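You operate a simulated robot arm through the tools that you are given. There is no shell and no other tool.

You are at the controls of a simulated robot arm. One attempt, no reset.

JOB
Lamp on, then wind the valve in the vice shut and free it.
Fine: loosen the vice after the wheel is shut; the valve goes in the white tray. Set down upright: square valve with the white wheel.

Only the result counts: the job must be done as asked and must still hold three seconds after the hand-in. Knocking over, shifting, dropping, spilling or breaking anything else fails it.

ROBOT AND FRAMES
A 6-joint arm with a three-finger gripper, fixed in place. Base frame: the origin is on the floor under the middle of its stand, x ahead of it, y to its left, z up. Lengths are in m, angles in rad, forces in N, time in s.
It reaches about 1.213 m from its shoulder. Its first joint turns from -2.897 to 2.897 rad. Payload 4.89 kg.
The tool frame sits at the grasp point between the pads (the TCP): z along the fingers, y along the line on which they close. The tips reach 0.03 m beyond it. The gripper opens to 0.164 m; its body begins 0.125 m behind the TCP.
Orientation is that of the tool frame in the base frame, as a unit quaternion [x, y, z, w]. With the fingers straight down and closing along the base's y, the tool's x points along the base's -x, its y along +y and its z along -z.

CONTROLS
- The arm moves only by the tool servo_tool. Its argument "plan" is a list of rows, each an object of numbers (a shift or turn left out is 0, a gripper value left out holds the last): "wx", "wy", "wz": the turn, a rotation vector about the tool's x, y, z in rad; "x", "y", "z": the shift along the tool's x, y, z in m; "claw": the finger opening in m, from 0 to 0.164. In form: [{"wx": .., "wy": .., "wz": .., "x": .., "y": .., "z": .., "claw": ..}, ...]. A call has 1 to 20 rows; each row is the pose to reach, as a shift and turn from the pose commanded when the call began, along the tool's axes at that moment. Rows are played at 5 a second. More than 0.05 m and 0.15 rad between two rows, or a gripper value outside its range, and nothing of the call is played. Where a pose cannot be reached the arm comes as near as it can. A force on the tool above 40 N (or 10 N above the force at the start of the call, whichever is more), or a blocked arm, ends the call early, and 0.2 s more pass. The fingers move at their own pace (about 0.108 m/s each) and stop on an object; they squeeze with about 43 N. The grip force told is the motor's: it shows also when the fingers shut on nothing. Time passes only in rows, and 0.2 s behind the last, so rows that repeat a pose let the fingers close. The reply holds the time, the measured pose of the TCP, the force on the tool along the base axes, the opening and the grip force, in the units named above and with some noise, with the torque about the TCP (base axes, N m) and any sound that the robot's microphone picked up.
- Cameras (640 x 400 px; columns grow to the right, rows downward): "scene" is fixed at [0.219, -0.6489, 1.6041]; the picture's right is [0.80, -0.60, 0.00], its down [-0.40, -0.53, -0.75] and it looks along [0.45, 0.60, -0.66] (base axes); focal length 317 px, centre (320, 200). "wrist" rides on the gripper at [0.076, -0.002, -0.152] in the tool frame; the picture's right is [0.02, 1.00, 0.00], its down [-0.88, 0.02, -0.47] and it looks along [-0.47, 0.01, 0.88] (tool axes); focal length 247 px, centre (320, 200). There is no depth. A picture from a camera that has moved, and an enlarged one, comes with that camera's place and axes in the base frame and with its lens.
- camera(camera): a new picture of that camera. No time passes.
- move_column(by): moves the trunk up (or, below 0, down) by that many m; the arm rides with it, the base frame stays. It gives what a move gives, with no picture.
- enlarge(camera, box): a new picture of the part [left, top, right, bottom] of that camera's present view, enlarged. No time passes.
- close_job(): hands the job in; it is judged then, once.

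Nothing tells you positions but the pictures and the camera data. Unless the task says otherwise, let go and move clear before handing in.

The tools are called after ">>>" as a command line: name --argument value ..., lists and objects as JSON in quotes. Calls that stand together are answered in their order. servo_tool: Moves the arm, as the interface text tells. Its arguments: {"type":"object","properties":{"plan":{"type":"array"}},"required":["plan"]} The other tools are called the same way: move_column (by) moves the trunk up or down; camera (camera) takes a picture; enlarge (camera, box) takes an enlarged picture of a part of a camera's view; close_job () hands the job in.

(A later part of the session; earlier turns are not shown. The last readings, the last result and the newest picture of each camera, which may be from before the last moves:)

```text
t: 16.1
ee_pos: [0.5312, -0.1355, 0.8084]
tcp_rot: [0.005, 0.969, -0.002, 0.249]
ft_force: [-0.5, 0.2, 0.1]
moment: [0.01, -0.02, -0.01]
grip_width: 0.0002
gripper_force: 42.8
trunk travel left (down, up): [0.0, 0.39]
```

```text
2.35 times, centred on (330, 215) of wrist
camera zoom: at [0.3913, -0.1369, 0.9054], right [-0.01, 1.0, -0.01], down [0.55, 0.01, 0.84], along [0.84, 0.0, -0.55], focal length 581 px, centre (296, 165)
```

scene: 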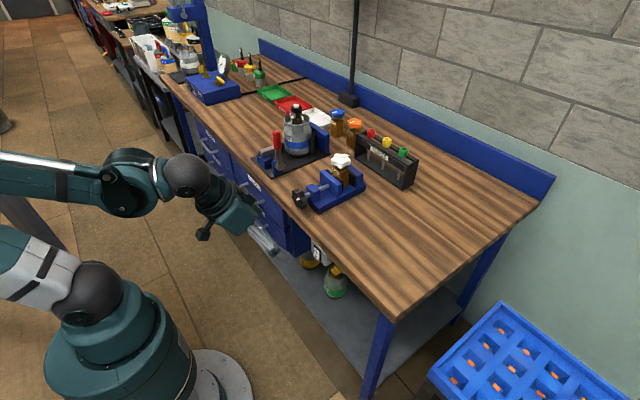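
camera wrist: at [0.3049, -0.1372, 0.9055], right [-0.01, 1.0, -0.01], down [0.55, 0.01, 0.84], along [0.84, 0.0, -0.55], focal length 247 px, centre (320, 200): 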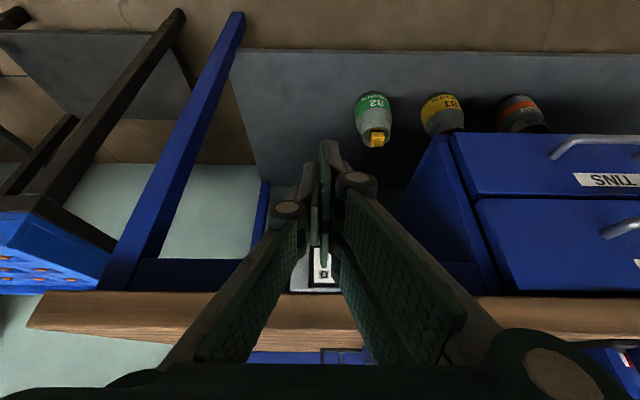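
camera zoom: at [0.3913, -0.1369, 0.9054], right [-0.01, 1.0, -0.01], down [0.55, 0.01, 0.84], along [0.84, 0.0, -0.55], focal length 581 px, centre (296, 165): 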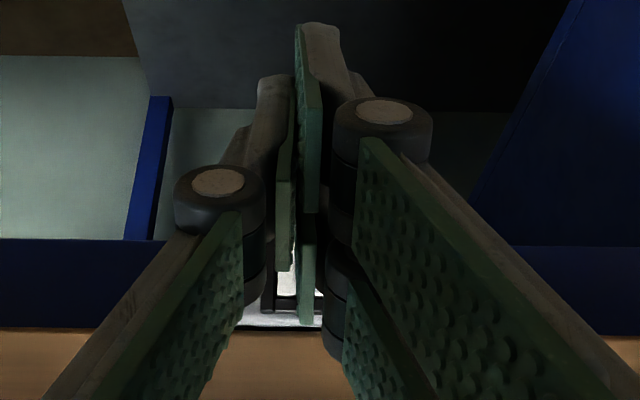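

The finger edge is about 1.5 cm from the "I" half and lined up. I'll press forward slowly in small steps and watch for force and a click.

>>> servo_tool --plan '[{"x": -0.0044, "z": 0.0024}, {"x": -0.0088, "z": 0.0048}, {"x": -0.0123, "z": 0.0067}, {"x": -0.0149, "z": 0.0081}, {"x": -0.0176, "z": 0.0096}]'

>>> enlarge --camera "scene" --box '[290, 220, 340, 270]'

```text
t: 17.3
ee_pos: [0.553, -0.135, 0.8079]
tcp_rot: [0.006, 0.969, -0.002, 0.247]
ft_force: [-12.2, -1.8, -1.9]
moment: [-0.03, 0.17, 0.01]
grip_width: 0.0002
gripper_force: 42.9
trunk travel left (down, up): [0.0, 0.39]
heard: click
```

```text
8.00 times, centred on (315, 245) of scene
camera zoom: at [0.219, -0.6489, 1.6041], right [0.8, -0.6, 0.0], down [-0.4, -0.53, -0.75], along [0.45, 0.6, -0.66], focal length 2533 px, centre (360, -160)
```

zoom: 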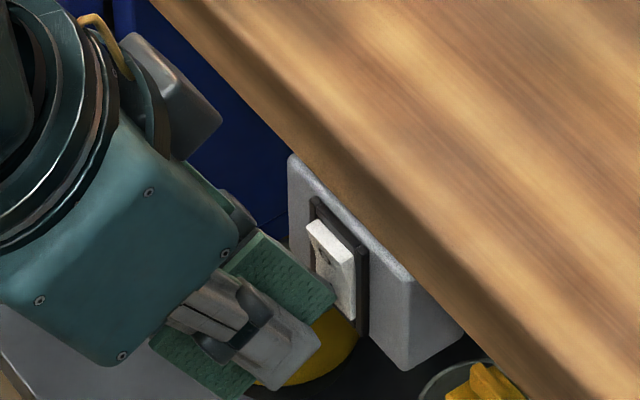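

A click was heard and the rocker has flipped to "I". I'll back off in -x and check that the lamp lit.

>>> servo_tool --plan '[{"x": 0.0263, "z": -0.0144}, {"x": 0.0527, "z": -0.0287}, {"x": 0.079, "z": -0.043}, {"x": 0.079, "z": -0.043}]'

>>> enlarge --camera "scene" --box '[210, 0, 450, 1]'

>>> camera --camera "scene"

>>> enlarge --camera "scene" --box '[305, 235, 335, 265]'

```text
t: 18.3
ee_pos: [0.4643, -0.1346, 0.8069]
tcp_rot: [0.005, 0.969, -0.002, 0.247]
ft_force: [0.7, 0.5, 0.2]
moment: [0.03, 0.03, -0.01]
grip_width: 0.0
gripper_force: 43.2
trunk travel left (down, up): [0.0, 0.39]
```

```text
2.67 times, centred on (330, 0) of scene
camera zoom: at [0.219, -0.6489, 1.6041], right [0.8, -0.6, 0.0], down [-0.4, -0.53, -0.75], along [0.45, 0.6, -0.66], focal length 844 px, centre (293, 732)
```

zoom: 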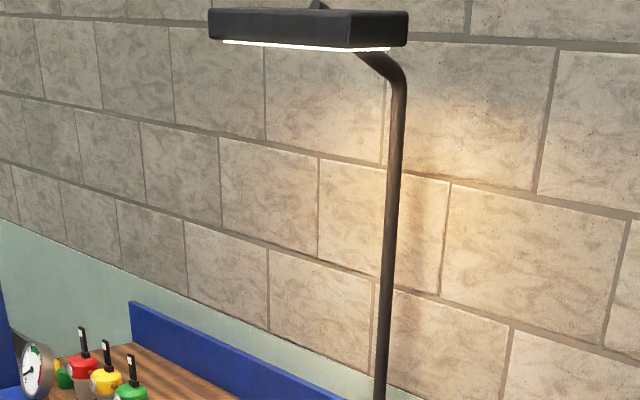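

```text
taken
```

scene: 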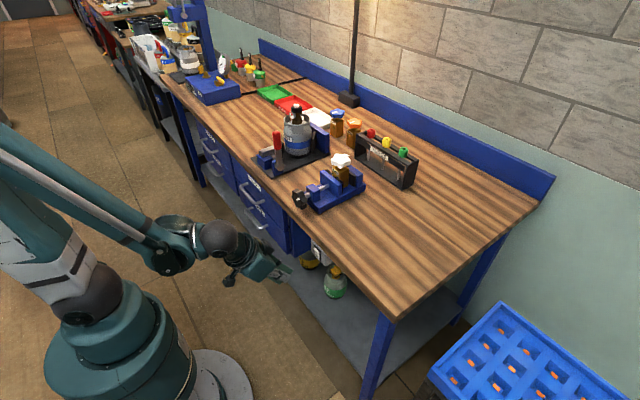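

```text
13.33 times, centred on (320, 250) of scene
camera zoom: at [0.219, -0.6489, 1.6041], right [0.8, -0.6, 0.0], down [-0.4, -0.53, -0.75], along [0.45, 0.6, -0.66], focal length 4222 px, centre (320, -467)
```

zoom: 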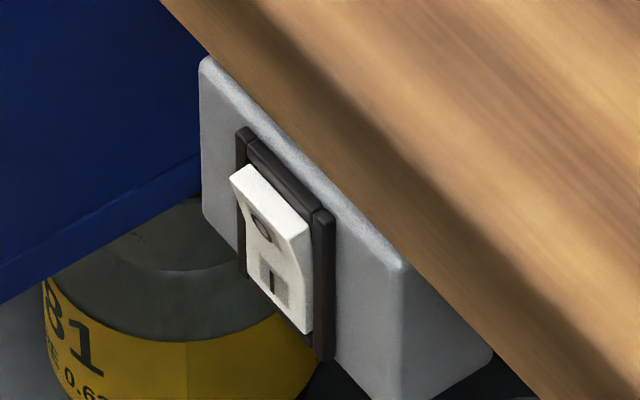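

The lamp is on. Next is the valve wheel; I'll zoom in to study the white wheel's mark, the labels and the clearances around the vice.

>>> enlarge --camera "scene" --box '[322, 145, 370, 190]'

>>> enlarge --camera "scene" --box '[325, 100, 370, 145]'

>>> enlarge --camera "scene" --box '[285, 165, 345, 215]'

```text
8.89 times, centred on (346, 168) of scene
camera zoom: at [0.219, -0.6489, 1.6041], right [0.8, -0.6, 0.0], down [-0.4, -0.53, -0.75], along [0.45, 0.6, -0.66], focal length 2814 px, centre (89, 489)
```

zoom: 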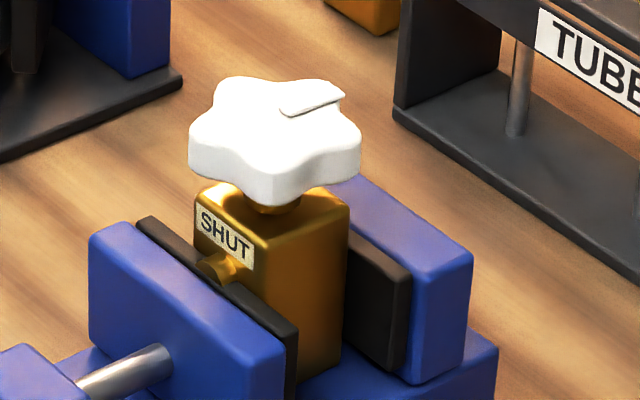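

```text
8.89 times, centred on (348, 122) of scene
camera zoom: at [0.219, -0.6489, 1.6041], right [0.8, -0.6, 0.0], down [-0.4, -0.53, -0.75], along [0.45, 0.6, -0.66], focal length 2814 px, centre (76, 889)
```

zoom: 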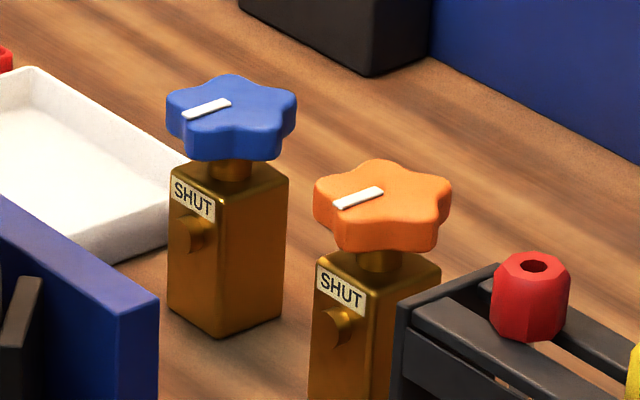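

```text
8.00 times, centred on (315, 190) of scene
camera zoom: at [0.219, -0.6489, 1.6041], right [0.8, -0.6, 0.0], down [-0.4, -0.53, -0.75], along [0.45, 0.6, -0.66], focal length 2533 px, centre (360, 280)
```

zoom: 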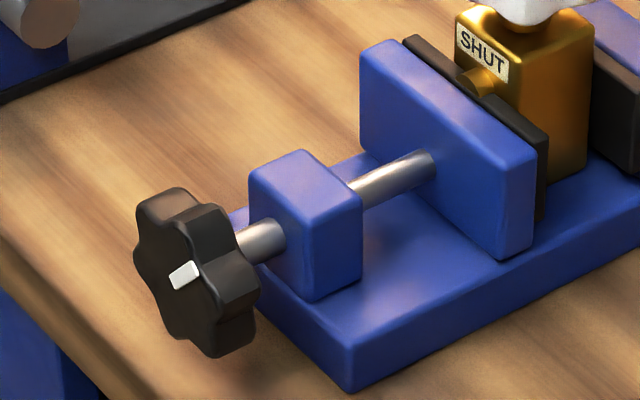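

The lamp is lit. The shut blue and orange valves have their marks pointing at the SHUT label (-x side), while the white wheel's mark points roughly to +x, so it needs about half a turn clockwise. I'll raise the trunk and bring the hand over the vice to view it from above.

>>> move_column --by 0.3

```text
t: 21.3
ee_pos: [0.4658, -0.1329, 1.1068]
tcp_rot: [0.005, 0.969, -0.002, 0.247]
ft_force: [0.2, -0.1, -0.1]
moment: [0.0, 0.01, 0.01]
grip_width: 0.0004
gripper_force: 43.7
trunk travel left (down, up): [-0.3, 0.09]
```

I'll return the tool to vertical and move to about (0.70, 0.0, 1.20), fingers open, to look at the valve and vice from above.

>>> servo_tool --plan '[{"wy": 0.062, "wz": -0.001, "x": -0.031, "y": 0.017, "z": 0.0037, "claw": 0.164}, {"wy": 0.125, "wz": -0.0025, "x": -0.062, "y": 0.0339, "z": 0.0074, "claw": 0.164}, {"wx": -0.002, "wy": 0.187, "wz": -0.004, "x": -0.0933, "y": 0.0508, "z": 0.011, "claw": 0.164}, {"wx": -0.002, "wy": 0.25, "wz": -0.005, "x": -0.1244, "y": 0.0677, "z": 0.0147, "claw": 0.164}, {"wx": -0.003, "wy": 0.312, "wz": -0.006, "x": -0.1555, "y": 0.0846, "z": 0.0184, "claw": 0.164}, {"wx": -0.003, "wy": 0.374, "wz": -0.0075, "x": -0.1866, "y": 0.1016, "z": 0.022, "claw": 0.164}, {"wx": -0.004, "wy": 0.437, "wz": -0.009, "x": -0.2177, "y": 0.1185, "z": 0.0257, "claw": 0.164}, {"wx": -0.004, "wy": 0.499, "wz": -0.01, "x": -0.2488, "y": 0.1354, "z": 0.0294, "claw": 0.164}, {"wx": -0.004, "wy": 0.499, "wz": -0.01, "x": -0.2488, "y": 0.1354, "z": 0.0294, "claw": 0.164}]'

>>> camera --camera "wrist"

>>> camera --camera "scene"

```text
t: 23.3
ee_pos: [0.7002, -0.0024, 1.2011]
tcp_rot: [0.001, 1.0, -0.001, 0.0]
ft_force: [0.4, 0.4, -0.9]
moment: [-0.04, 0.19, -0.04]
grip_width: 0.1642
gripper_force: 0.0
trunk travel left (down, up): [-0.3, 0.09]
```

```text
taken
camera wrist: at [0.6237, -0.0047, 1.3522], right [-0.02, 1.0, 0.0], down [0.88, 0.02, 0.47], along [0.47, 0.01, -0.88], focal length 247 px, centre (320, 200)
```

wrist: 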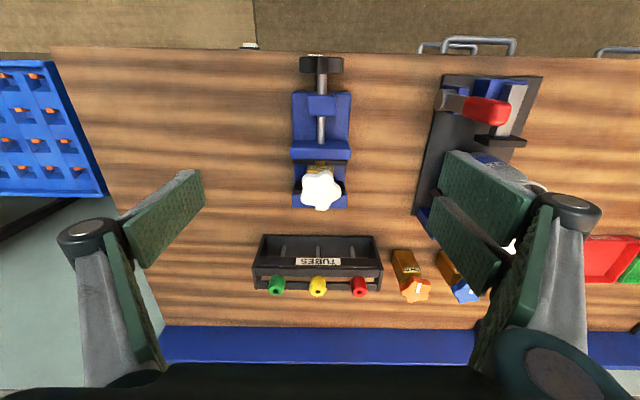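

```text
taken
```

scene: 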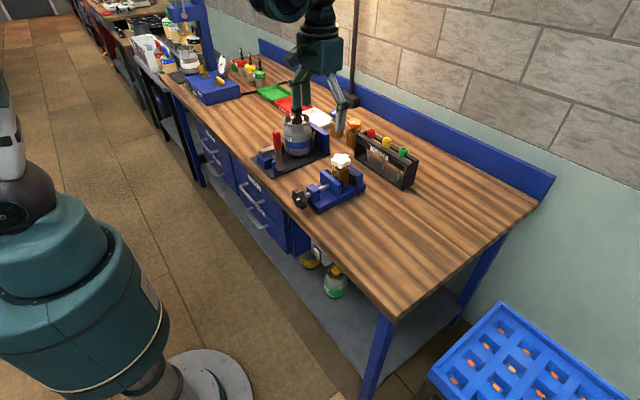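

I have a good overhead view of the vice. I'll zoom into the valve and vice for exact positions.

>>> enlarge --camera "wrist" --box '[280, 150, 360, 220]'

>>> enlarge --camera "wrist" --box '[270, 40, 380, 220]'

>>> enlarge --camera "wrist" --box '[380, 60, 600, 310]'

>>> enlarge --camera "scene" --box '[322, 145, 370, 190]'

```text
5.71 times, centred on (320, 185) of wrist
camera zoom: at [0.6237, -0.0047, 1.3522], right [-0.02, 1.0, 0.0], down [0.88, 0.02, 0.47], along [0.47, 0.01, -0.88], focal length 1411 px, centre (320, 286)
```

zoom: 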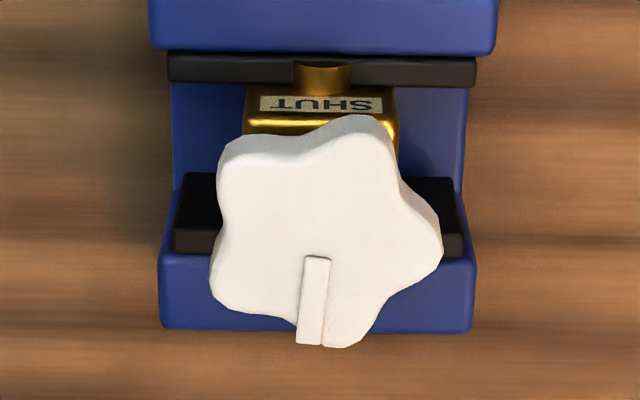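

```text
2.22 times, centred on (325, 130) of wrist
camera zoom: at [0.6237, -0.0047, 1.3522], right [-0.02, 1.0, 0.0], down [0.88, 0.02, 0.47], along [0.47, 0.01, -0.88], focal length 549 px, centre (309, 356)
```

zoom: 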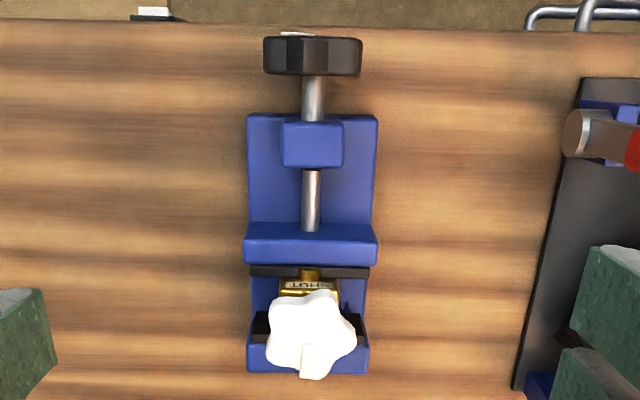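

```text
1.60 times, centred on (490, 185) of wrist
camera zoom: at [0.6237, -0.0047, 1.3522], right [-0.02, 1.0, 0.0], down [0.88, 0.02, 0.47], along [0.47, 0.01, -0.88], focal length 395 px, centre (48, 224)
```

zoom: 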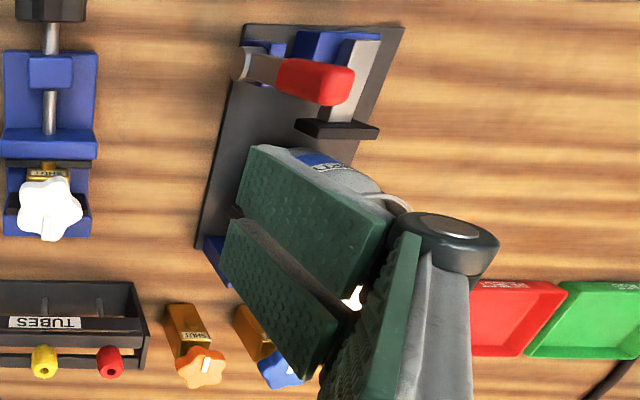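

```text
8.89 times, centred on (346, 168) of scene
camera zoom: at [0.219, -0.6489, 1.6041], right [0.8, -0.6, 0.0], down [-0.4, -0.53, -0.75], along [0.45, 0.6, -0.66], focal length 2814 px, centre (89, 489)
```

zoom: 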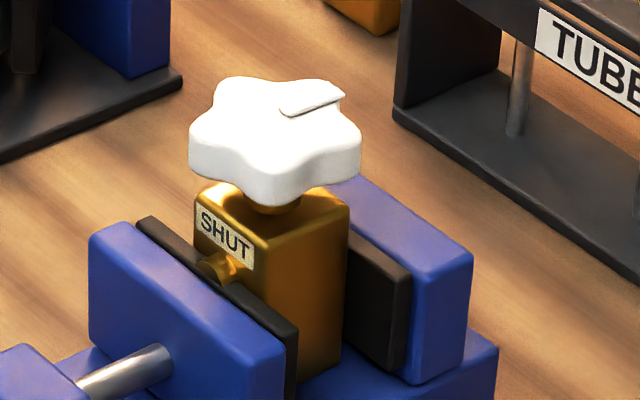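

The wheel centre is about (0.789, -0.002, 1.018). Its five lobes are at headings of about 12°+72°k, and its mark is near -6°, so shut needs about 174° clockwise (wz+). I'll pre-wind the wrist by -66° in free air and check that the wrist has the range.

>>> servo_tool --plan '[{"wz": -0.144}, {"wz": -0.288}, {"wz": -0.432}, {"wz": -0.576}, {"wz": -0.72}, {"wz": -0.864}, {"wz": -1.008}, {"wz": -1.15}, {"wz": -1.15}]'

```text
t: 25.3
ee_pos: [0.6984, -0.0024, 1.2001]
tcp_rot: [-0.544, 0.839, -0.002, 0.0]
ft_force: [-1.2, -0.7, 0.0]
moment: [0.01, 0.04, 0.02]
grip_width: 0.1642
gripper_force: 0.0
trunk travel left (down, up): [-0.3, 0.09]
```

That end is reachable. Now I test the clockwise swing of 3.0 rad in free air.

>>> servo_tool --plan '[{"wz": 0.15}, {"wz": 0.3}, {"wz": 0.45}, {"wz": 0.6}, {"wz": 0.75}, {"wz": 0.9}, {"wz": 1.05}, {"wz": 1.2}, {"wz": 1.35}, {"wz": 1.5}, {"wz": 1.65}, {"wz": 1.8}, {"wz": 1.95}, {"wz": 2.1}, {"wz": 2.25}, {"wz": 2.4}, {"wz": 2.55}, {"wz": 2.7}, {"wz": 2.85}, {"wz": 3.0}]'

>>> camera --camera "wrist"

```text
t: 29.5
ee_pos: [0.699, -0.0016, 1.2013]
tcp_rot: [0.8, 0.6, 0.0, 0.002]
ft_force: [0.2, 0.0, -0.1]
moment: [0.02, -0.01, 0.04]
grip_width: 0.164
gripper_force: 0.0
trunk travel left (down, up): [-0.3, 0.09]
```

```text
taken
camera wrist: at [0.7183, 0.0716, 1.3532], right [0.97, -0.26, 0.0], down [-0.23, -0.85, 0.47], along [-0.12, -0.46, -0.88], focal length 247 px, centre (320, 200)
```

wrist: 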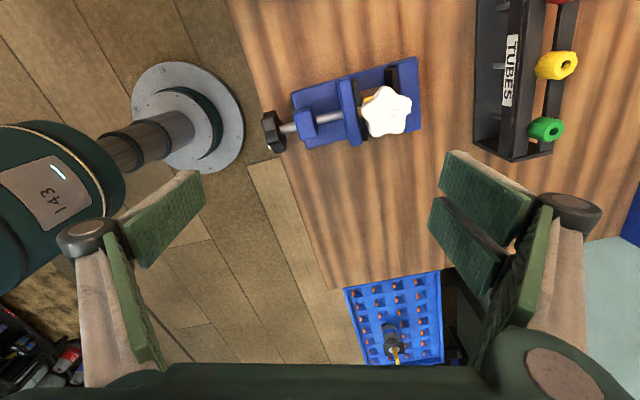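

The full swing is feasible. This view from the other side is useful for triangulation, so I'll zoom on the wheel here.

>>> enlarge --camera "wrist" --box '[340, 70, 440, 150]'

>>> enlarge --camera "wrist" --box '[250, 60, 430, 170]'

```text
5.00 times, centred on (390, 110) of wrist
camera zoom: at [0.7183, 0.0716, 1.3532], right [0.97, -0.26, 0.0], down [-0.23, -0.85, 0.47], along [-0.12, -0.46, -0.88], focal length 1235 px, centre (-30, 650)
```

zoom: 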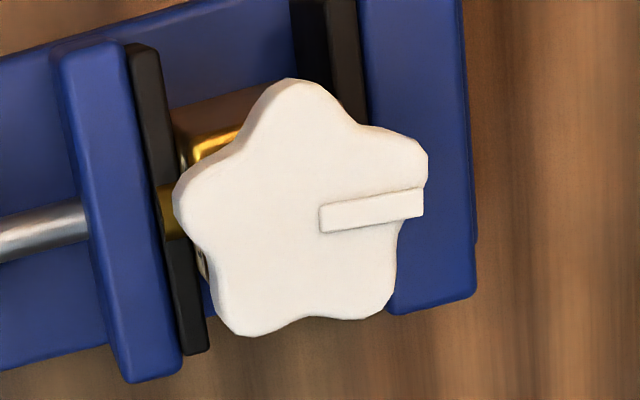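

```text
3.56 times, centred on (340, 115) of wrist
camera zoom: at [0.7183, 0.0716, 1.3532], right [0.97, -0.26, 0.0], down [-0.23, -0.85, 0.47], along [-0.12, -0.46, -0.88], focal length 878 px, centre (249, 502)
```

zoom: 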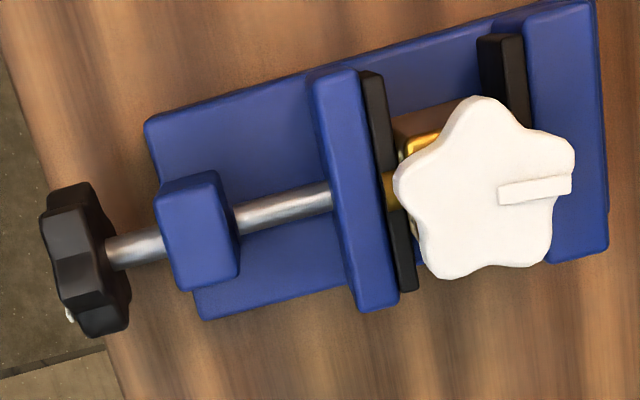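

Two wrist views agree: the wheel top centre is at (0.790, -0.002, 1.011), with lobes at about 10°+72°k. I'll swing back to a start heading where the two-finger side meets a lobe (154°), and move over the wheel at safe height.

>>> servo_tool --plan '[{"wz": -0.148, "x": 0.0013, "y": 0.0044, "claw": 0.1}, {"wz": -0.297, "x": 0.0025, "y": 0.0088, "claw": 0.1}, {"wz": -0.445, "x": 0.0038, "y": 0.0131, "claw": 0.1}, {"wz": -0.593, "x": 0.005, "y": 0.0175, "claw": 0.1}, {"wz": -0.742, "x": 0.0063, "y": 0.0219, "claw": 0.1}, {"wz": -0.89, "x": 0.0075, "y": 0.0263, "claw": 0.1}, {"wz": -1.038, "x": 0.0088, "y": 0.0306, "claw": 0.1}, {"wz": -1.187, "x": 0.01, "y": 0.035, "claw": 0.1}, {"wz": -1.335, "x": 0.0113, "y": 0.0394, "claw": 0.1}, {"wz": -1.483, "x": 0.0126, "y": 0.0438, "claw": 0.1}, {"wz": -1.632, "x": 0.0138, "y": 0.0481, "claw": 0.1}, {"wz": -1.78, "x": 0.0151, "y": 0.0525, "claw": 0.1}, {"wz": -1.928, "x": 0.0163, "y": 0.0569, "claw": 0.1}, {"wz": -2.077, "x": 0.0176, "y": 0.0613, "claw": 0.1}, {"wz": -2.225, "x": 0.0188, "y": 0.0656, "claw": 0.1}, {"wz": -2.374, "x": 0.0201, "y": 0.07, "claw": 0.1}, {"wz": -2.522, "x": 0.0213, "y": 0.0744, "claw": 0.1}, {"wz": -2.67, "x": 0.0226, "y": 0.0788, "claw": 0.1}, {"wz": -2.819, "x": 0.0238, "y": 0.0831, "claw": 0.1}, {"wz": -2.967, "x": 0.0251, "y": 0.0875, "claw": 0.1}]'

>>> camera --camera "wrist"

```text
t: 33.7
ee_pos: [0.7892, -0.0008, 1.203]
tcp_rot: [-0.531, 0.847, -0.001, 0.0]
ft_force: [0.3, -0.1, 0.0]
moment: [0.0, -0.02, 0.02]
grip_width: 0.1
gripper_force: 0.1
trunk travel left (down, up): [-0.3, 0.09]
```

```text
taken
camera wrist: at [0.757, -0.0714, 1.3539], right [-0.91, 0.42, 0.0], down [0.37, 0.8, 0.47], along [0.2, 0.43, -0.88], focal length 247 px, centre (320, 200)
```

wrist: 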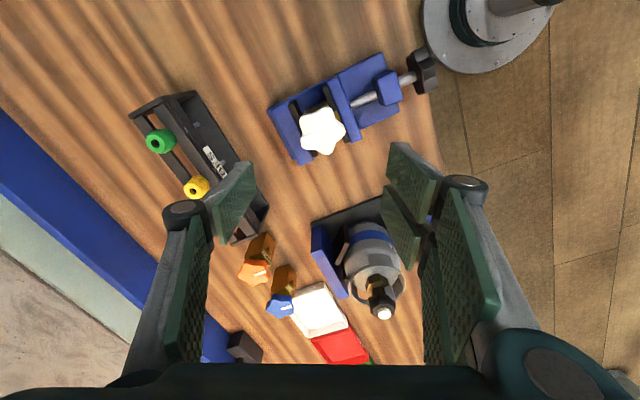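

>>> enlarge --camera "wrist" --box '[283, 100, 363, 160]'

```text
6.67 times, centred on (323, 130) of wrist
camera zoom: at [0.757, -0.0714, 1.3539], right [-0.91, 0.42, 0.0], down [0.37, 0.8, 0.47], along [0.2, 0.43, -0.88], focal length 1646 px, centre (300, 667)
```

zoom: 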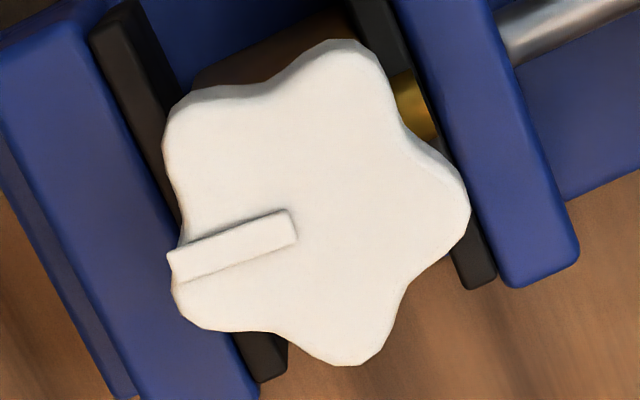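

The hand is centred over the wheel within about 1 mm, with a lobe facing the two-finger side. I'll descend, slowing near the end, so the fingertips stop just below the wheel rim (TCP z≈1.017).

>>> servo_tool --plan '[{"z": 0.035}, {"z": 0.07}, {"z": 0.105}, {"z": 0.135}, {"z": 0.155}, {"z": 0.17}, {"z": 0.18}, {"z": 0.186}, {"z": 0.186}]'

>>> camera --camera "wrist"

>>> enlarge --camera "scene" --box '[300, 120, 390, 200]'

```text
t: 35.7
ee_pos: [0.7907, -0.0034, 1.0146]
tcp_rot: [-0.529, 0.848, 0.0, 0.0]
ft_force: [0.2, -0.3, -0.2]
moment: [0.0, 0.03, -0.03]
grip_width: 0.1002
gripper_force: 0.0
trunk travel left (down, up): [-0.3, 0.09]
```

```text
taken
camera wrist: at [0.7587, -0.0731, 1.1667], right [-0.91, 0.42, 0.0], down [0.37, 0.8, 0.47], along [0.2, 0.43, -0.88], focal length 247 px, centre (320, 200)
```

wrist: 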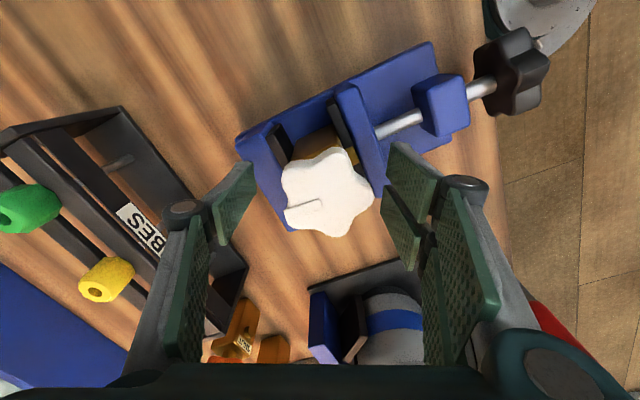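

```text
5.00 times, centred on (345, 160) of scene
camera zoom: at [0.219, -0.6489, 1.6041], right [0.8, -0.6, 0.0], down [-0.4, -0.53, -0.75], along [0.45, 0.6, -0.66], focal length 1583 px, centre (195, 400)
```

zoom: 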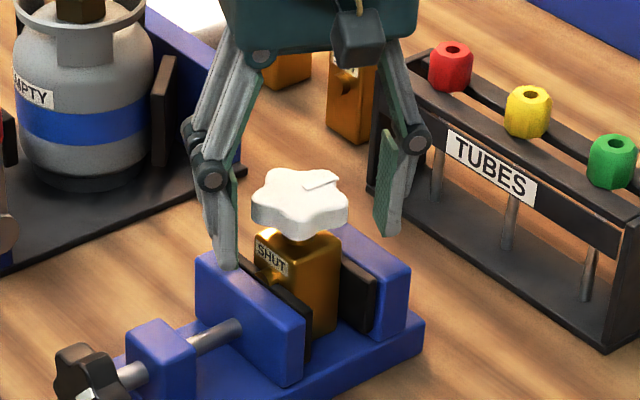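

The fingers straddle the wheel with tips below its rim, clear of the jaws. I'll nudge 2 mm toward the two-finger side and close on the wheel.

>>> servo_tool --plan '[{"y": 0.002, "claw": 0.1}, {"y": 0.002, "claw": 0.08}, {"y": 0.002, "claw": 0.04}, {"y": 0.002, "claw": 0.0}, {"y": 0.002, "claw": 0.0}]'

>>> enlarge --camera "scene" --box '[300, 120, 390, 200]'

>>> camera --camera "wrist"

```text
t: 36.9
ee_pos: [0.7878, -0.0014, 1.0151]
tcp_rot: [-0.53, 0.848, 0.0, -0.001]
ft_force: [-3.8, 2.2, 2.2]
moment: [0.41, 0.56, 0.1]
grip_width: 0.0585
gripper_force: 42.3
trunk travel left (down, up): [-0.3, 0.09]
```

```text
5.00 times, centred on (345, 160) of scene
camera zoom: at [0.219, -0.6489, 1.6041], right [0.8, -0.6, 0.0], down [-0.4, -0.53, -0.75], along [0.45, 0.6, -0.66], focal length 1583 px, centre (195, 400)
```

zoom: 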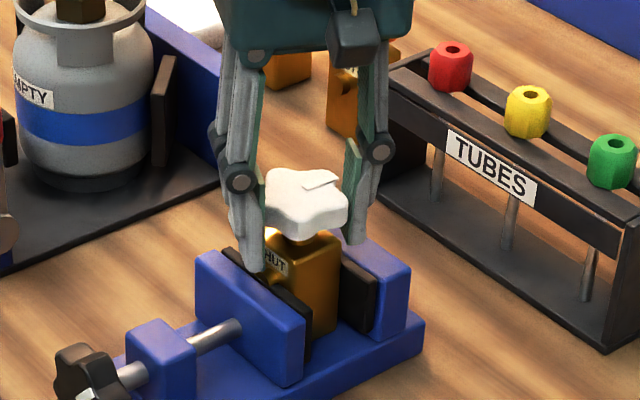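

```text
taken
camera wrist: at [0.7557, -0.0721, 1.1674], right [-0.91, 0.42, 0.0], down [0.37, 0.8, 0.47], along [0.2, 0.43, -0.88], focal length 247 px, centre (320, 200)
```

wrist: 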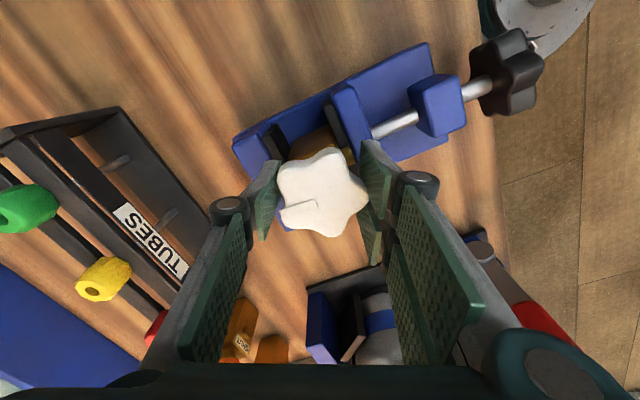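

The grip took hold (0.0585 m), but the fingertips sit level with the top of the valve body, which could foul its corners in a turn. I'll release, raise 8 mm and regrip on the wheel only.

>>> servo_tool --plan '[{"claw": 0.09}, {"claw": 0.09}, {"z": -0.004, "claw": 0.09}, {"z": -0.008, "claw": 0.09}, {"z": -0.008, "claw": 0.09}]'

>>> enlarge --camera "wrist" --box '[260, 130, 400, 250]'

>>> enlarge --camera "scene" --box '[320, 140, 370, 185]'

```text
t: 38.1
ee_pos: [0.7886, -0.0007, 1.0235]
tcp_rot: [-0.529, 0.849, -0.001, 0.0]
ft_force: [-0.7, 0.3, 0.4]
moment: [-0.01, -0.04, 0.04]
grip_width: 0.0903
gripper_force: 0.1
trunk travel left (down, up): [-0.3, 0.09]
```

```text
3.33 times, centred on (330, 190) of wrist
camera zoom: at [0.7562, -0.0718, 1.1763], right [-0.91, 0.42, 0.0], down [0.37, 0.8, 0.47], along [0.2, 0.43, -0.88], focal length 823 px, centre (287, 233)
```

zoom: 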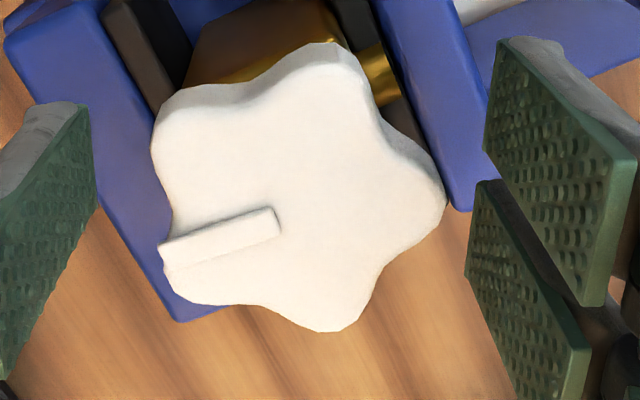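

```text
8.89 times, centred on (345, 162) of scene
camera zoom: at [0.219, -0.6489, 1.6041], right [0.8, -0.6, 0.0], down [-0.4, -0.53, -0.75], along [0.45, 0.6, -0.66], focal length 2814 px, centre (98, 533)
```

zoom: 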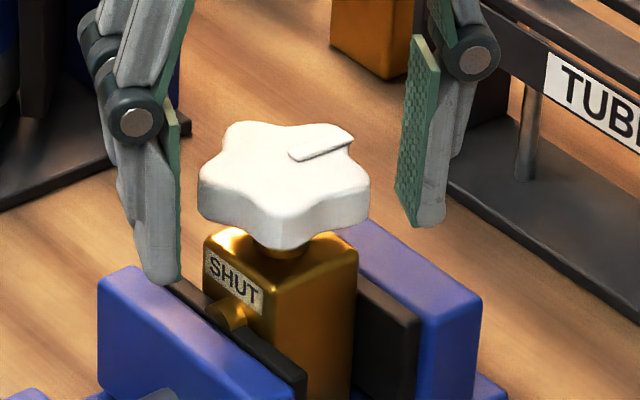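

The fingertips are now just under the wheel rim and above the body. I'll shift 3 mm toward the two-finger side to balance the grip and close again.

>>> servo_tool --plan '[{"y": 0.003, "claw": 0.09}, {"y": 0.003, "claw": 0.06}, {"y": 0.003, "claw": 0.0}, {"y": 0.003, "claw": 0.0}, {"y": 0.003, "claw": 0.0}]'

>>> enlarge --camera "wrist" --box '[260, 130, 400, 250]'

>>> enlarge --camera "scene" --box '[320, 140, 370, 185]'

```text
t: 39.4
ee_pos: [0.7886, -0.0011, 1.0251]
tcp_rot: [-0.53, 0.848, -0.001, 0.001]
ft_force: [7.3, -2.0, 3.3]
moment: [0.07, 0.34, 0.02]
grip_width: 0.0588
gripper_force: 43.0
trunk travel left (down, up): [-0.3, 0.09]
stopped in row 5: the force on the tool passed its limit at 41 N (the readings are from after the stop); the commanded pose is now the measured one
```

```text
3.33 times, centred on (330, 190) of wrist
camera zoom: at [0.7548, -0.0711, 1.1765], right [-0.91, 0.42, 0.0], down [0.37, 0.8, 0.47], along [0.2, 0.43, -0.88], focal length 823 px, centre (287, 233)
```

zoom: 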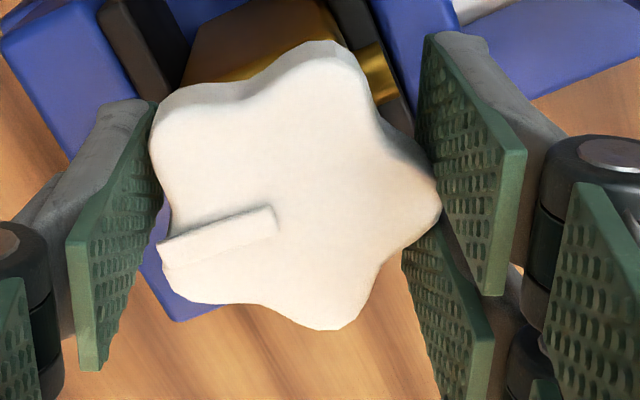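

```text
8.89 times, centred on (345, 162) of scene
camera zoom: at [0.219, -0.6489, 1.6041], right [0.8, -0.6, 0.0], down [-0.4, -0.53, -0.75], along [0.45, 0.6, -0.66], focal length 2814 px, centre (98, 533)
```

zoom: 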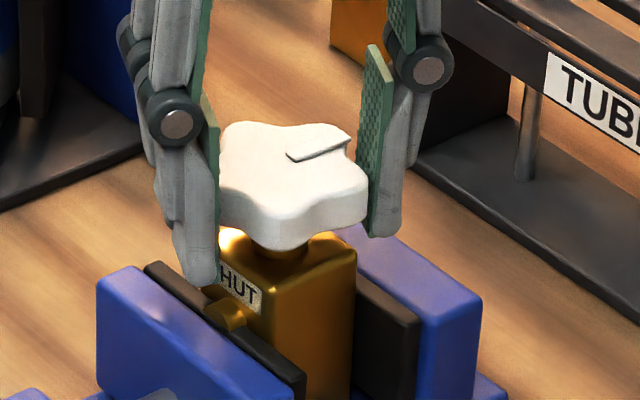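

The grip is now balanced (small residual load) with the wheel between the pads. I'll turn clockwise in a small first step and watch force and torque.

>>> servo_tool --plan '[{"wz": 0.08}, {"wz": 0.16}, {"wz": 0.24}, {"wz": 0.32}, {"wz": 0.4}]'

>>> enlarge --camera "wrist" --box '[260, 130, 400, 250]'

>>> enlarge --camera "scene" --box '[320, 140, 370, 185]'

```text
t: 40.6
ee_pos: [0.7876, -0.001, 1.0246]
tcp_rot: [-0.349, 0.937, -0.001, 0.0]
ft_force: [19.9, -9.5, 5.3]
moment: [-0.01, -0.97, -0.03]
grip_width: 0.059
gripper_force: 42.7
trunk travel left (down, up): [-0.3, 0.09]
```

```text
3.33 times, centred on (330, 190) of wrist
camera zoom: at [0.7301, -0.0528, 1.1764], right [-0.67, 0.74, 0.0], down [0.65, 0.59, 0.47], along [0.35, 0.32, -0.88], focal length 823 px, centre (287, 233)
```

zoom: 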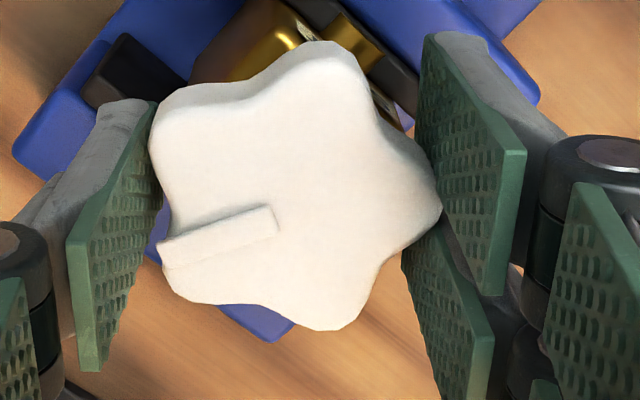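

```text
8.89 times, centred on (345, 162) of scene
camera zoom: at [0.219, -0.6489, 1.6041], right [0.8, -0.6, 0.0], down [-0.4, -0.53, -0.75], along [0.45, 0.6, -0.66], focal length 2814 px, centre (98, 533)
```

zoom: 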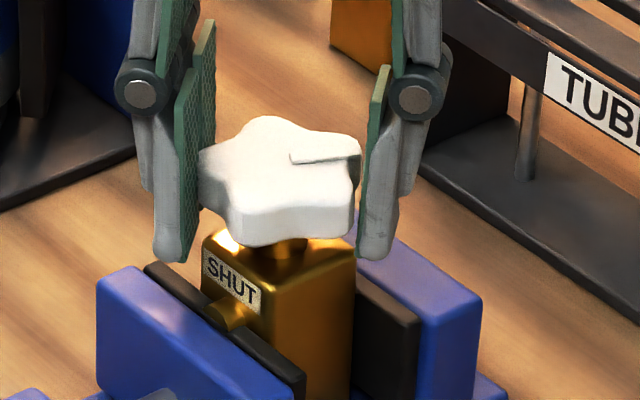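

The wheel turns with the hand (mark has moved about 23°). A side load of about 22 N shows that the wheel's axis is a few mm off my rotation centre, so I'll add a small translation to compensate while turning further.

>>> servo_tool --plan '[{"wz": 0.09, "x": -0.0004, "y": -0.0011}, {"wz": 0.18, "x": -0.00075, "y": -0.0022}, {"wz": 0.27, "x": -0.0007, "y": -0.0025}, {"wz": 0.36, "x": -0.0007, "y": -0.0028}, {"wz": 0.45, "x": -0.0006, "y": -0.003}]'

```text
t: 41.8
ee_pos: [0.7878, -0.0007, 1.024]
tcp_rot: [-0.132, 0.991, -0.001, 0.001]
ft_force: [-14.2, 4.5, -5.3]
moment: [0.45, 1.36, 0.04]
grip_width: 0.0587
gripper_force: 42.9
trunk travel left (down, up): [-0.3, 0.09]
```

The model now fits a stiffness of about 16 N/mm and an axis offset of about (2.2, -0.3) mm in the tool frame. I'll use it to continue the turn with better compensation.

>>> servo_tool --plan '[{"wz": 0.12, "x": 0.0004, "y": 0.0}, {"wz": 0.24, "x": 0.00076, "y": -6e-05}, {"wz": 0.36, "x": 0.00081, "y": -0.00032}, {"wz": 0.48, "x": 0.00089, "y": -0.00058}, {"wz": 0.6, "x": 0.001, "y": -0.00083}, {"wz": 0.72, "x": 0.00115, "y": -0.00106}]'

>>> enlarge --camera "scene" --box '[320, 140, 370, 185]'

>>> enlarge --camera "wrist" --box '[260, 130, 400, 250]'

```text
t: 43.2
ee_pos: [0.7893, -0.0022, 1.0248]
tcp_rot: [0.226, 0.974, 0.0, 0.001]
ft_force: [-6.4, 16.6, -3.6]
moment: [1.27, 0.55, 0.01]
grip_width: 0.059
gripper_force: 42.8
trunk travel left (down, up): [-0.3, 0.09]
```

```text
8.89 times, centred on (345, 162) of scene
camera zoom: at [0.219, -0.6489, 1.6041], right [0.8, -0.6, 0.0], down [-0.4, -0.53, -0.75], along [0.45, 0.6, -0.66], focal length 2814 px, centre (98, 533)
```

zoom: 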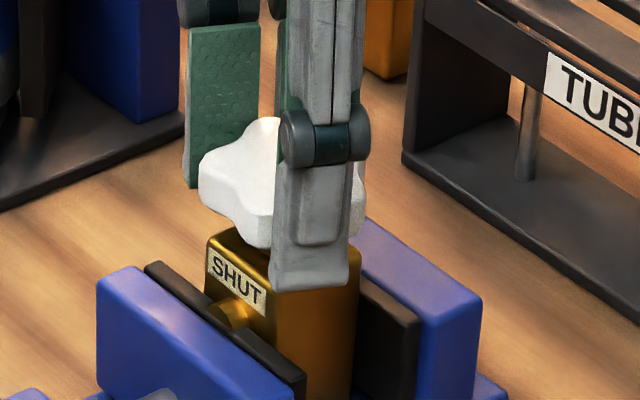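

```text
3.33 times, centred on (330, 190) of wrist
camera zoom: at [0.7184, 0.0292, 1.1769], right [0.42, 0.91, 0.0], down [0.8, -0.37, 0.48], along [0.43, -0.2, -0.88], focal length 823 px, centre (287, 233)
```

zoom: 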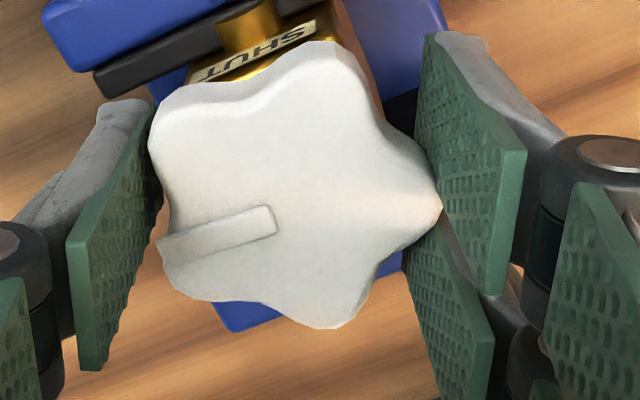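

The wheel has turned about 90° with no stop felt yet. I'll continue clockwise with an updated correction.

>>> servo_tool --plan '[{"wz": 0.12, "x": 0.00043, "y": 0.00022}, {"wz": 0.24, "x": 0.00087, "y": 0.00045}, {"wz": 0.36, "x": 0.00094, "y": 0.00032}, {"wz": 0.48, "x": 0.00102, "y": 0.0002}, {"wz": 0.6, "x": 0.00111, "y": 8e-05}, {"wz": 0.72, "x": 0.00122, "y": -1e-05}]'

>>> enlarge --camera "wrist" --box '[260, 130, 400, 250]'

```text
t: 44.6
ee_pos: [0.7877, -0.0019, 1.0254]
tcp_rot: [0.554, 0.832, 0.0, 0.002]
ft_force: [0.4, 21.1, 4.7]
moment: [1.02, 0.51, 0.0]
grip_width: 0.0589
gripper_force: 42.9
trunk travel left (down, up): [-0.3, 0.09]
```

```text
3.33 times, centred on (330, 190) of wrist
camera zoom: at [0.7562, 0.0673, 1.177], right [0.91, 0.4, 0.0], down [0.36, -0.81, 0.47], along [0.19, -0.43, -0.88], focal length 823 px, centre (287, 233)
```

zoom: 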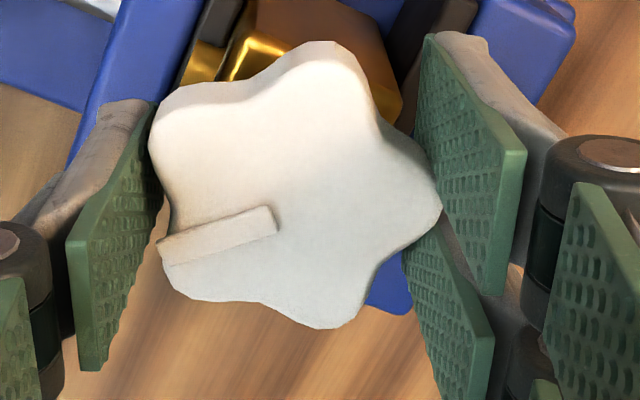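

About 131° done; the mark still rides with the hand. I'll continue the remaining ~40° with corrections, watching for the stop.

>>> servo_tool --plan '[{"wz": 0.1, "x": 0.00065, "y": 0.00022}, {"wz": 0.2, "x": 0.00132, "y": 0.00042}, {"wz": 0.3, "x": 0.0014, "y": 0.0004}, {"wz": 0.4, "x": 0.00148, "y": 0.00037}, {"wz": 0.5, "x": 0.00157, "y": 0.00036}, {"wz": 0.6, "x": 0.00165, "y": 0.00035}, {"wz": 0.7, "x": 0.00174, "y": 0.00035}]'

>>> enlarge --camera "wrist" --box '[240, 90, 420, 250]'

>>> enlarge --camera "scene" --box '[320, 140, 370, 185]'

```text
t: 46.2
ee_pos: [0.7867, 0.0001, 1.0252]
tcp_rot: [0.806, 0.592, 0.0, 0.001]
ft_force: [16.6, 10.1, 6.5]
moment: [0.2, -0.79, 0.0]
grip_width: 0.0585
gripper_force: 43.1
trunk travel left (down, up): [-0.3, 0.09]
```

```text
2.50 times, centred on (330, 170) of wrist
camera zoom: at [0.808, 0.0718, 1.177], right [0.96, -0.28, 0.0], down [-0.25, -0.85, 0.47], along [-0.13, -0.46, -0.88], focal length 617 px, centre (295, 275)
```

zoom: 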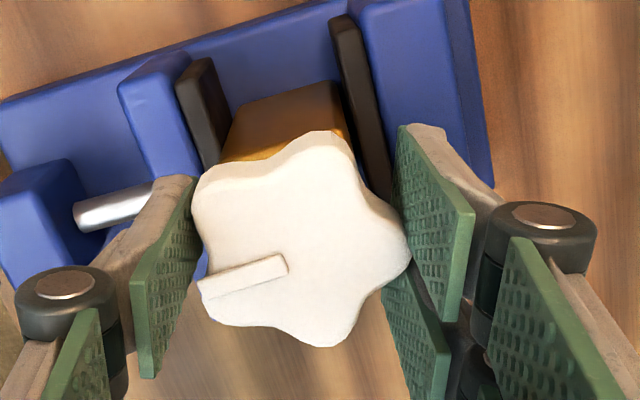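

```text
8.89 times, centred on (345, 162) of scene
camera zoom: at [0.219, -0.6489, 1.6041], right [0.8, -0.6, 0.0], down [-0.4, -0.53, -0.75], along [0.45, 0.6, -0.66], focal length 2814 px, centre (98, 533)
```

zoom: 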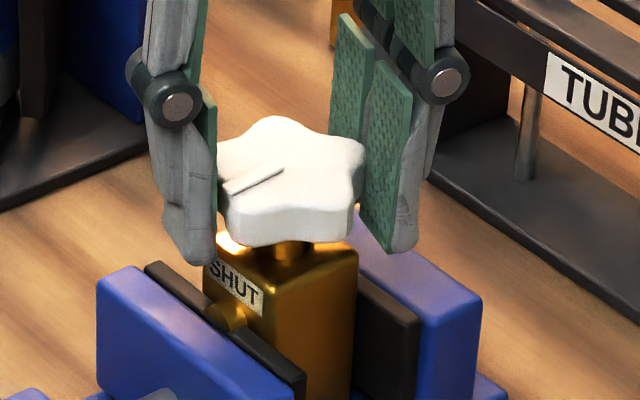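

The mark now points at the SHUT side (about -177°). No stop torque yet, so I'll ease on a little further in small steps and watch the torque about z for the end stop.

>>> servo_tool --plan '[{"wz": 0.03, "x": 0.0004, "y": 0.0004}, {"wz": 0.06, "x": 0.0009, "y": 0.0008}, {"wz": 0.09, "x": 0.0009, "y": 0.0008}]'

```text
t: 47.0
ee_pos: [0.7861, 0.0008, 1.0246]
tcp_rot: [0.832, 0.554, 0.0, 0.001]
ft_force: [6.5, 7.8, 14.9]
moment: [-0.18, 0.27, 0.83]
grip_width: 0.0588
gripper_force: 43.0
trunk travel left (down, up): [-0.3, 0.09]
```

Torque about z jumped to 0.83 N·m: the end stop has been met. I'll press gently a touch more to confirm it is seated.

>>> servo_tool --plan '[{"wz": 0.02}, {"wz": 0.03}, {"wz": 0.03}]'

>>> enlarge --camera "wrist" --box '[240, 90, 420, 250]'

```text
t: 47.8
ee_pos: [0.7867, 0.0002, 1.0242]
tcp_rot: [0.84, 0.542, 0.001, 0.002]
ft_force: [11.8, 3.4, 20.8]
moment: [-0.26, -0.74, 1.01]
grip_width: 0.0591
gripper_force: 42.4
trunk travel left (down, up): [-0.3, 0.09]
```

```text
2.50 times, centred on (330, 170) of wrist
camera zoom: at [0.8171, 0.0692, 1.1767], right [0.92, -0.39, 0.0], down [-0.35, -0.81, 0.47], along [-0.18, -0.44, -0.88], focal length 617 px, centre (295, 275)
```

zoom: 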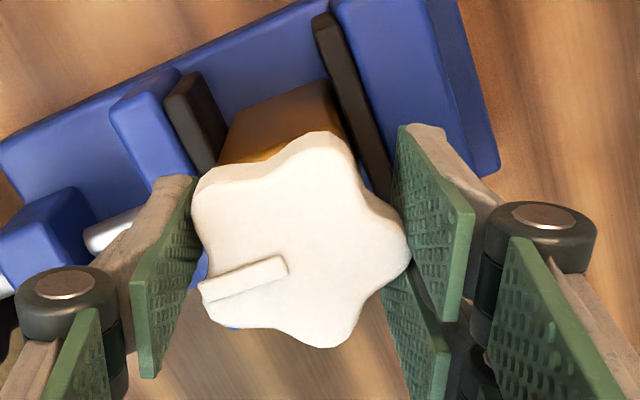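

The stop is firm (about 1 N·m). I'll open the fingers and rise straight up.

>>> servo_tool --plan '[{"claw": 0.1}, {"claw": 0.1}, {"claw": 0.1}, {"z": -0.03, "claw": 0.1}, {"z": -0.07, "claw": 0.1}, {"z": -0.11, "claw": 0.1}, {"z": -0.15, "claw": 0.1}, {"z": -0.15, "claw": 0.1}]'

>>> camera --camera "wrist"

>>> enlarge --camera "scene" --box '[320, 140, 370, 185]'

```text
t: 49.6
ee_pos: [0.7872, -0.0009, 1.1745]
tcp_rot: [0.841, 0.542, 0.001, 0.002]
ft_force: [-0.2, 0.1, 0.9]
moment: [0.0, -0.15, -0.01]
grip_width: 0.1003
gripper_force: 0.0
trunk travel left (down, up): [-0.3, 0.09]
```

```text
taken
camera wrist: at [0.8169, 0.0684, 1.3271], right [0.92, -0.39, 0.0], down [-0.35, -0.81, 0.47], along [-0.18, -0.44, -0.88], focal length 247 px, centre (320, 200)
```

wrist: 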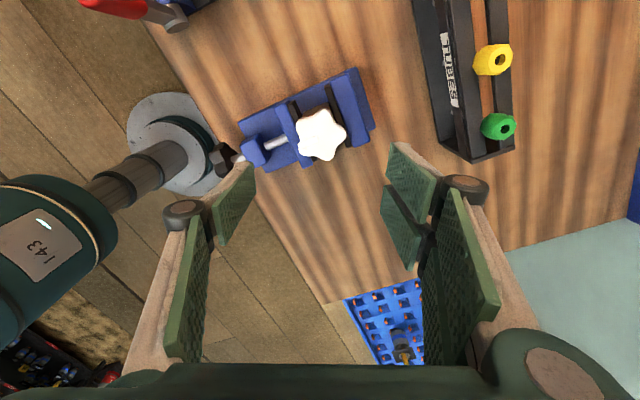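

```text
8.89 times, centred on (345, 162) of scene
camera zoom: at [0.219, -0.6489, 1.6041], right [0.8, -0.6, 0.0], down [-0.4, -0.53, -0.75], along [0.45, 0.6, -0.66], focal length 2814 px, centre (98, 533)
```

zoom: 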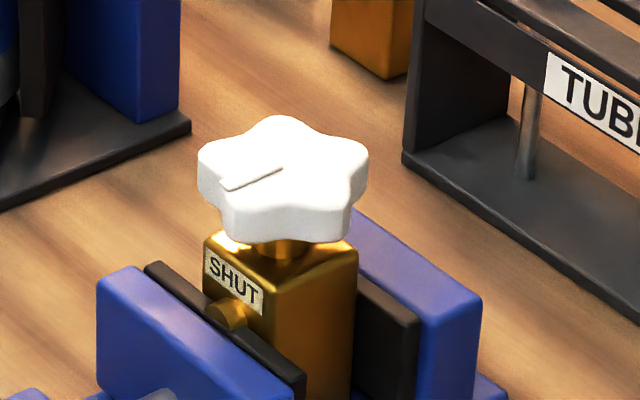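

The mark now points at the SHUT label, matching the shut blue and orange valves. Next is the vice knob, whose centre I take to be about (0.62, -0.003, 0.939), axis along x. I'll rise, unwind the wrist and back out in front of the bench.

>>> servo_tool --plan '[{"wz": -0.125, "x": -0.0074, "y": -0.0164, "z": -0.0125}, {"wz": -0.25, "x": -0.0148, "y": -0.0327, "z": -0.025}, {"wz": -0.375, "x": -0.0222, "y": -0.049, "z": -0.0375}, {"wz": -0.5, "x": -0.0296, "y": -0.0654, "z": -0.05}, {"wz": -0.625, "x": -0.037, "y": -0.0818, "z": -0.05}, {"wz": -0.75, "x": -0.0444, "y": -0.0981, "z": -0.05}, {"wz": -0.875, "x": -0.0518, "y": -0.1145, "z": -0.05}, {"wz": -1.0, "x": -0.0592, "y": -0.1308, "z": -0.05}, {"wz": -1.125, "x": -0.0666, "y": -0.1472, "z": -0.05}, {"wz": -1.25, "x": -0.074, "y": -0.1635, "z": -0.05}, {"wz": -1.375, "x": -0.0814, "y": -0.1798, "z": -0.05}, {"wz": -1.5, "x": -0.0888, "y": -0.1962, "z": -0.05}, {"wz": -1.625, "x": -0.0962, "y": -0.2126, "z": -0.05}, {"wz": -1.75, "x": -0.1036, "y": -0.2289, "z": -0.05}, {"wz": -1.875, "x": -0.111, "y": -0.2453, "z": -0.05}, {"wz": -1.998, "x": -0.1184, "y": -0.2616, "z": -0.05}, {"wz": -1.998, "x": -0.1184, "y": -0.2616, "z": -0.05}]'

>>> camera --camera "wrist"

```text
t: 53.2
ee_pos: [0.497, -0.001, 1.2259]
tcp_rot: [-0.003, 1.0, 0.0, 0.002]
ft_force: [0.2, 0.6, 0.2]
moment: [-0.04, -0.11, -0.02]
grip_width: 0.1002
gripper_force: 0.0
trunk travel left (down, up): [-0.3, 0.09]
```

```text
taken
camera wrist: at [0.4209, -0.0044, 1.3782], right [-0.03, 1.0, 0.0], down [0.88, 0.02, 0.48], along [0.48, 0.01, -0.88], focal length 247 px, centre (320, 200)
```

wrist: 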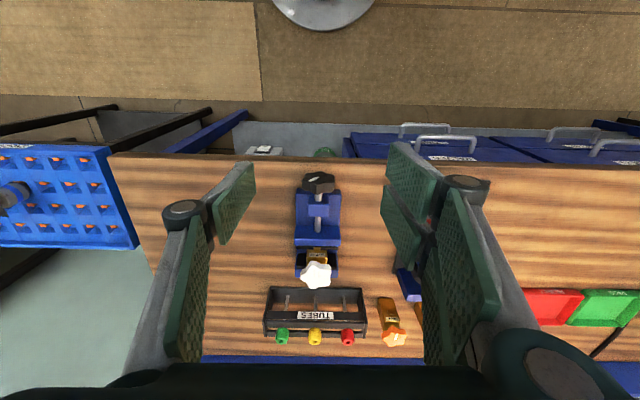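

Now I descend in front of the bench and begin tilting the tool toward horizontal.

>>> servo_tool --plan '[{"wy": -0.125, "x": 0.008, "z": 0.03}, {"wy": -0.25, "x": 0.016, "z": 0.06}, {"wy": -0.375, "x": 0.024, "z": 0.09}, {"wy": -0.5, "x": 0.032, "z": 0.12}, {"wy": -0.625, "x": 0.04, "z": 0.15}, {"wy": -0.75, "x": 0.047, "z": 0.18}, {"wy": -0.75, "x": 0.047, "z": 0.18}]'

```text
t: 54.8
ee_pos: [0.4513, -0.0031, 1.0968]
tcp_rot: [-0.001, 0.93, 0.001, 0.368]
ft_force: [-0.7, -0.2, -0.1]
moment: [0.01, -0.16, 0.04]
grip_width: 0.1003
gripper_force: 0.1
out of reach, approached as far as the arm can: row 6, 7
trunk travel left (down, up): [-0.3, 0.09]
```

The arm is too folded at that pose. I'll raise the trunk fully for more room and move forward before tilting further.

>>> move_column --by 0.09

>>> servo_tool --plan '[{"x": 0.007, "z": 0.036}, {"x": 0.014, "z": 0.073}, {"x": 0.021, "z": 0.109}, {"x": 0.028, "z": 0.146}, {"x": 0.0352, "z": 0.182}, {"x": 0.0352, "z": 0.182}]'

```text
t: 56.1
ee_pos: [0.4522, -0.003, 1.1862]
tcp_rot: [-0.001, 0.93, 0.0, 0.366]
ft_force: [-0.3, -0.3, -1.1]
moment: [-0.02, 0.0, 0.0]
grip_width: 0.0999
gripper_force: 0.0
trunk travel left (down, up): [-0.39, 0.0]
```

```text
t: 57.5
ee_pos: [0.5654, -0.0044, 1.1762]
tcp_rot: [-0.001, 0.931, 0.0, 0.366]
ft_force: [-2.1, -0.5, 0.1]
moment: [0.03, -0.22, 0.03]
grip_width: 0.0998
gripper_force: 0.2
out of reach, approached as far as the arm can: row 1, 2, 3, 4, 5, 6
trunk travel left (down, up): [-0.39, 0.0]
```

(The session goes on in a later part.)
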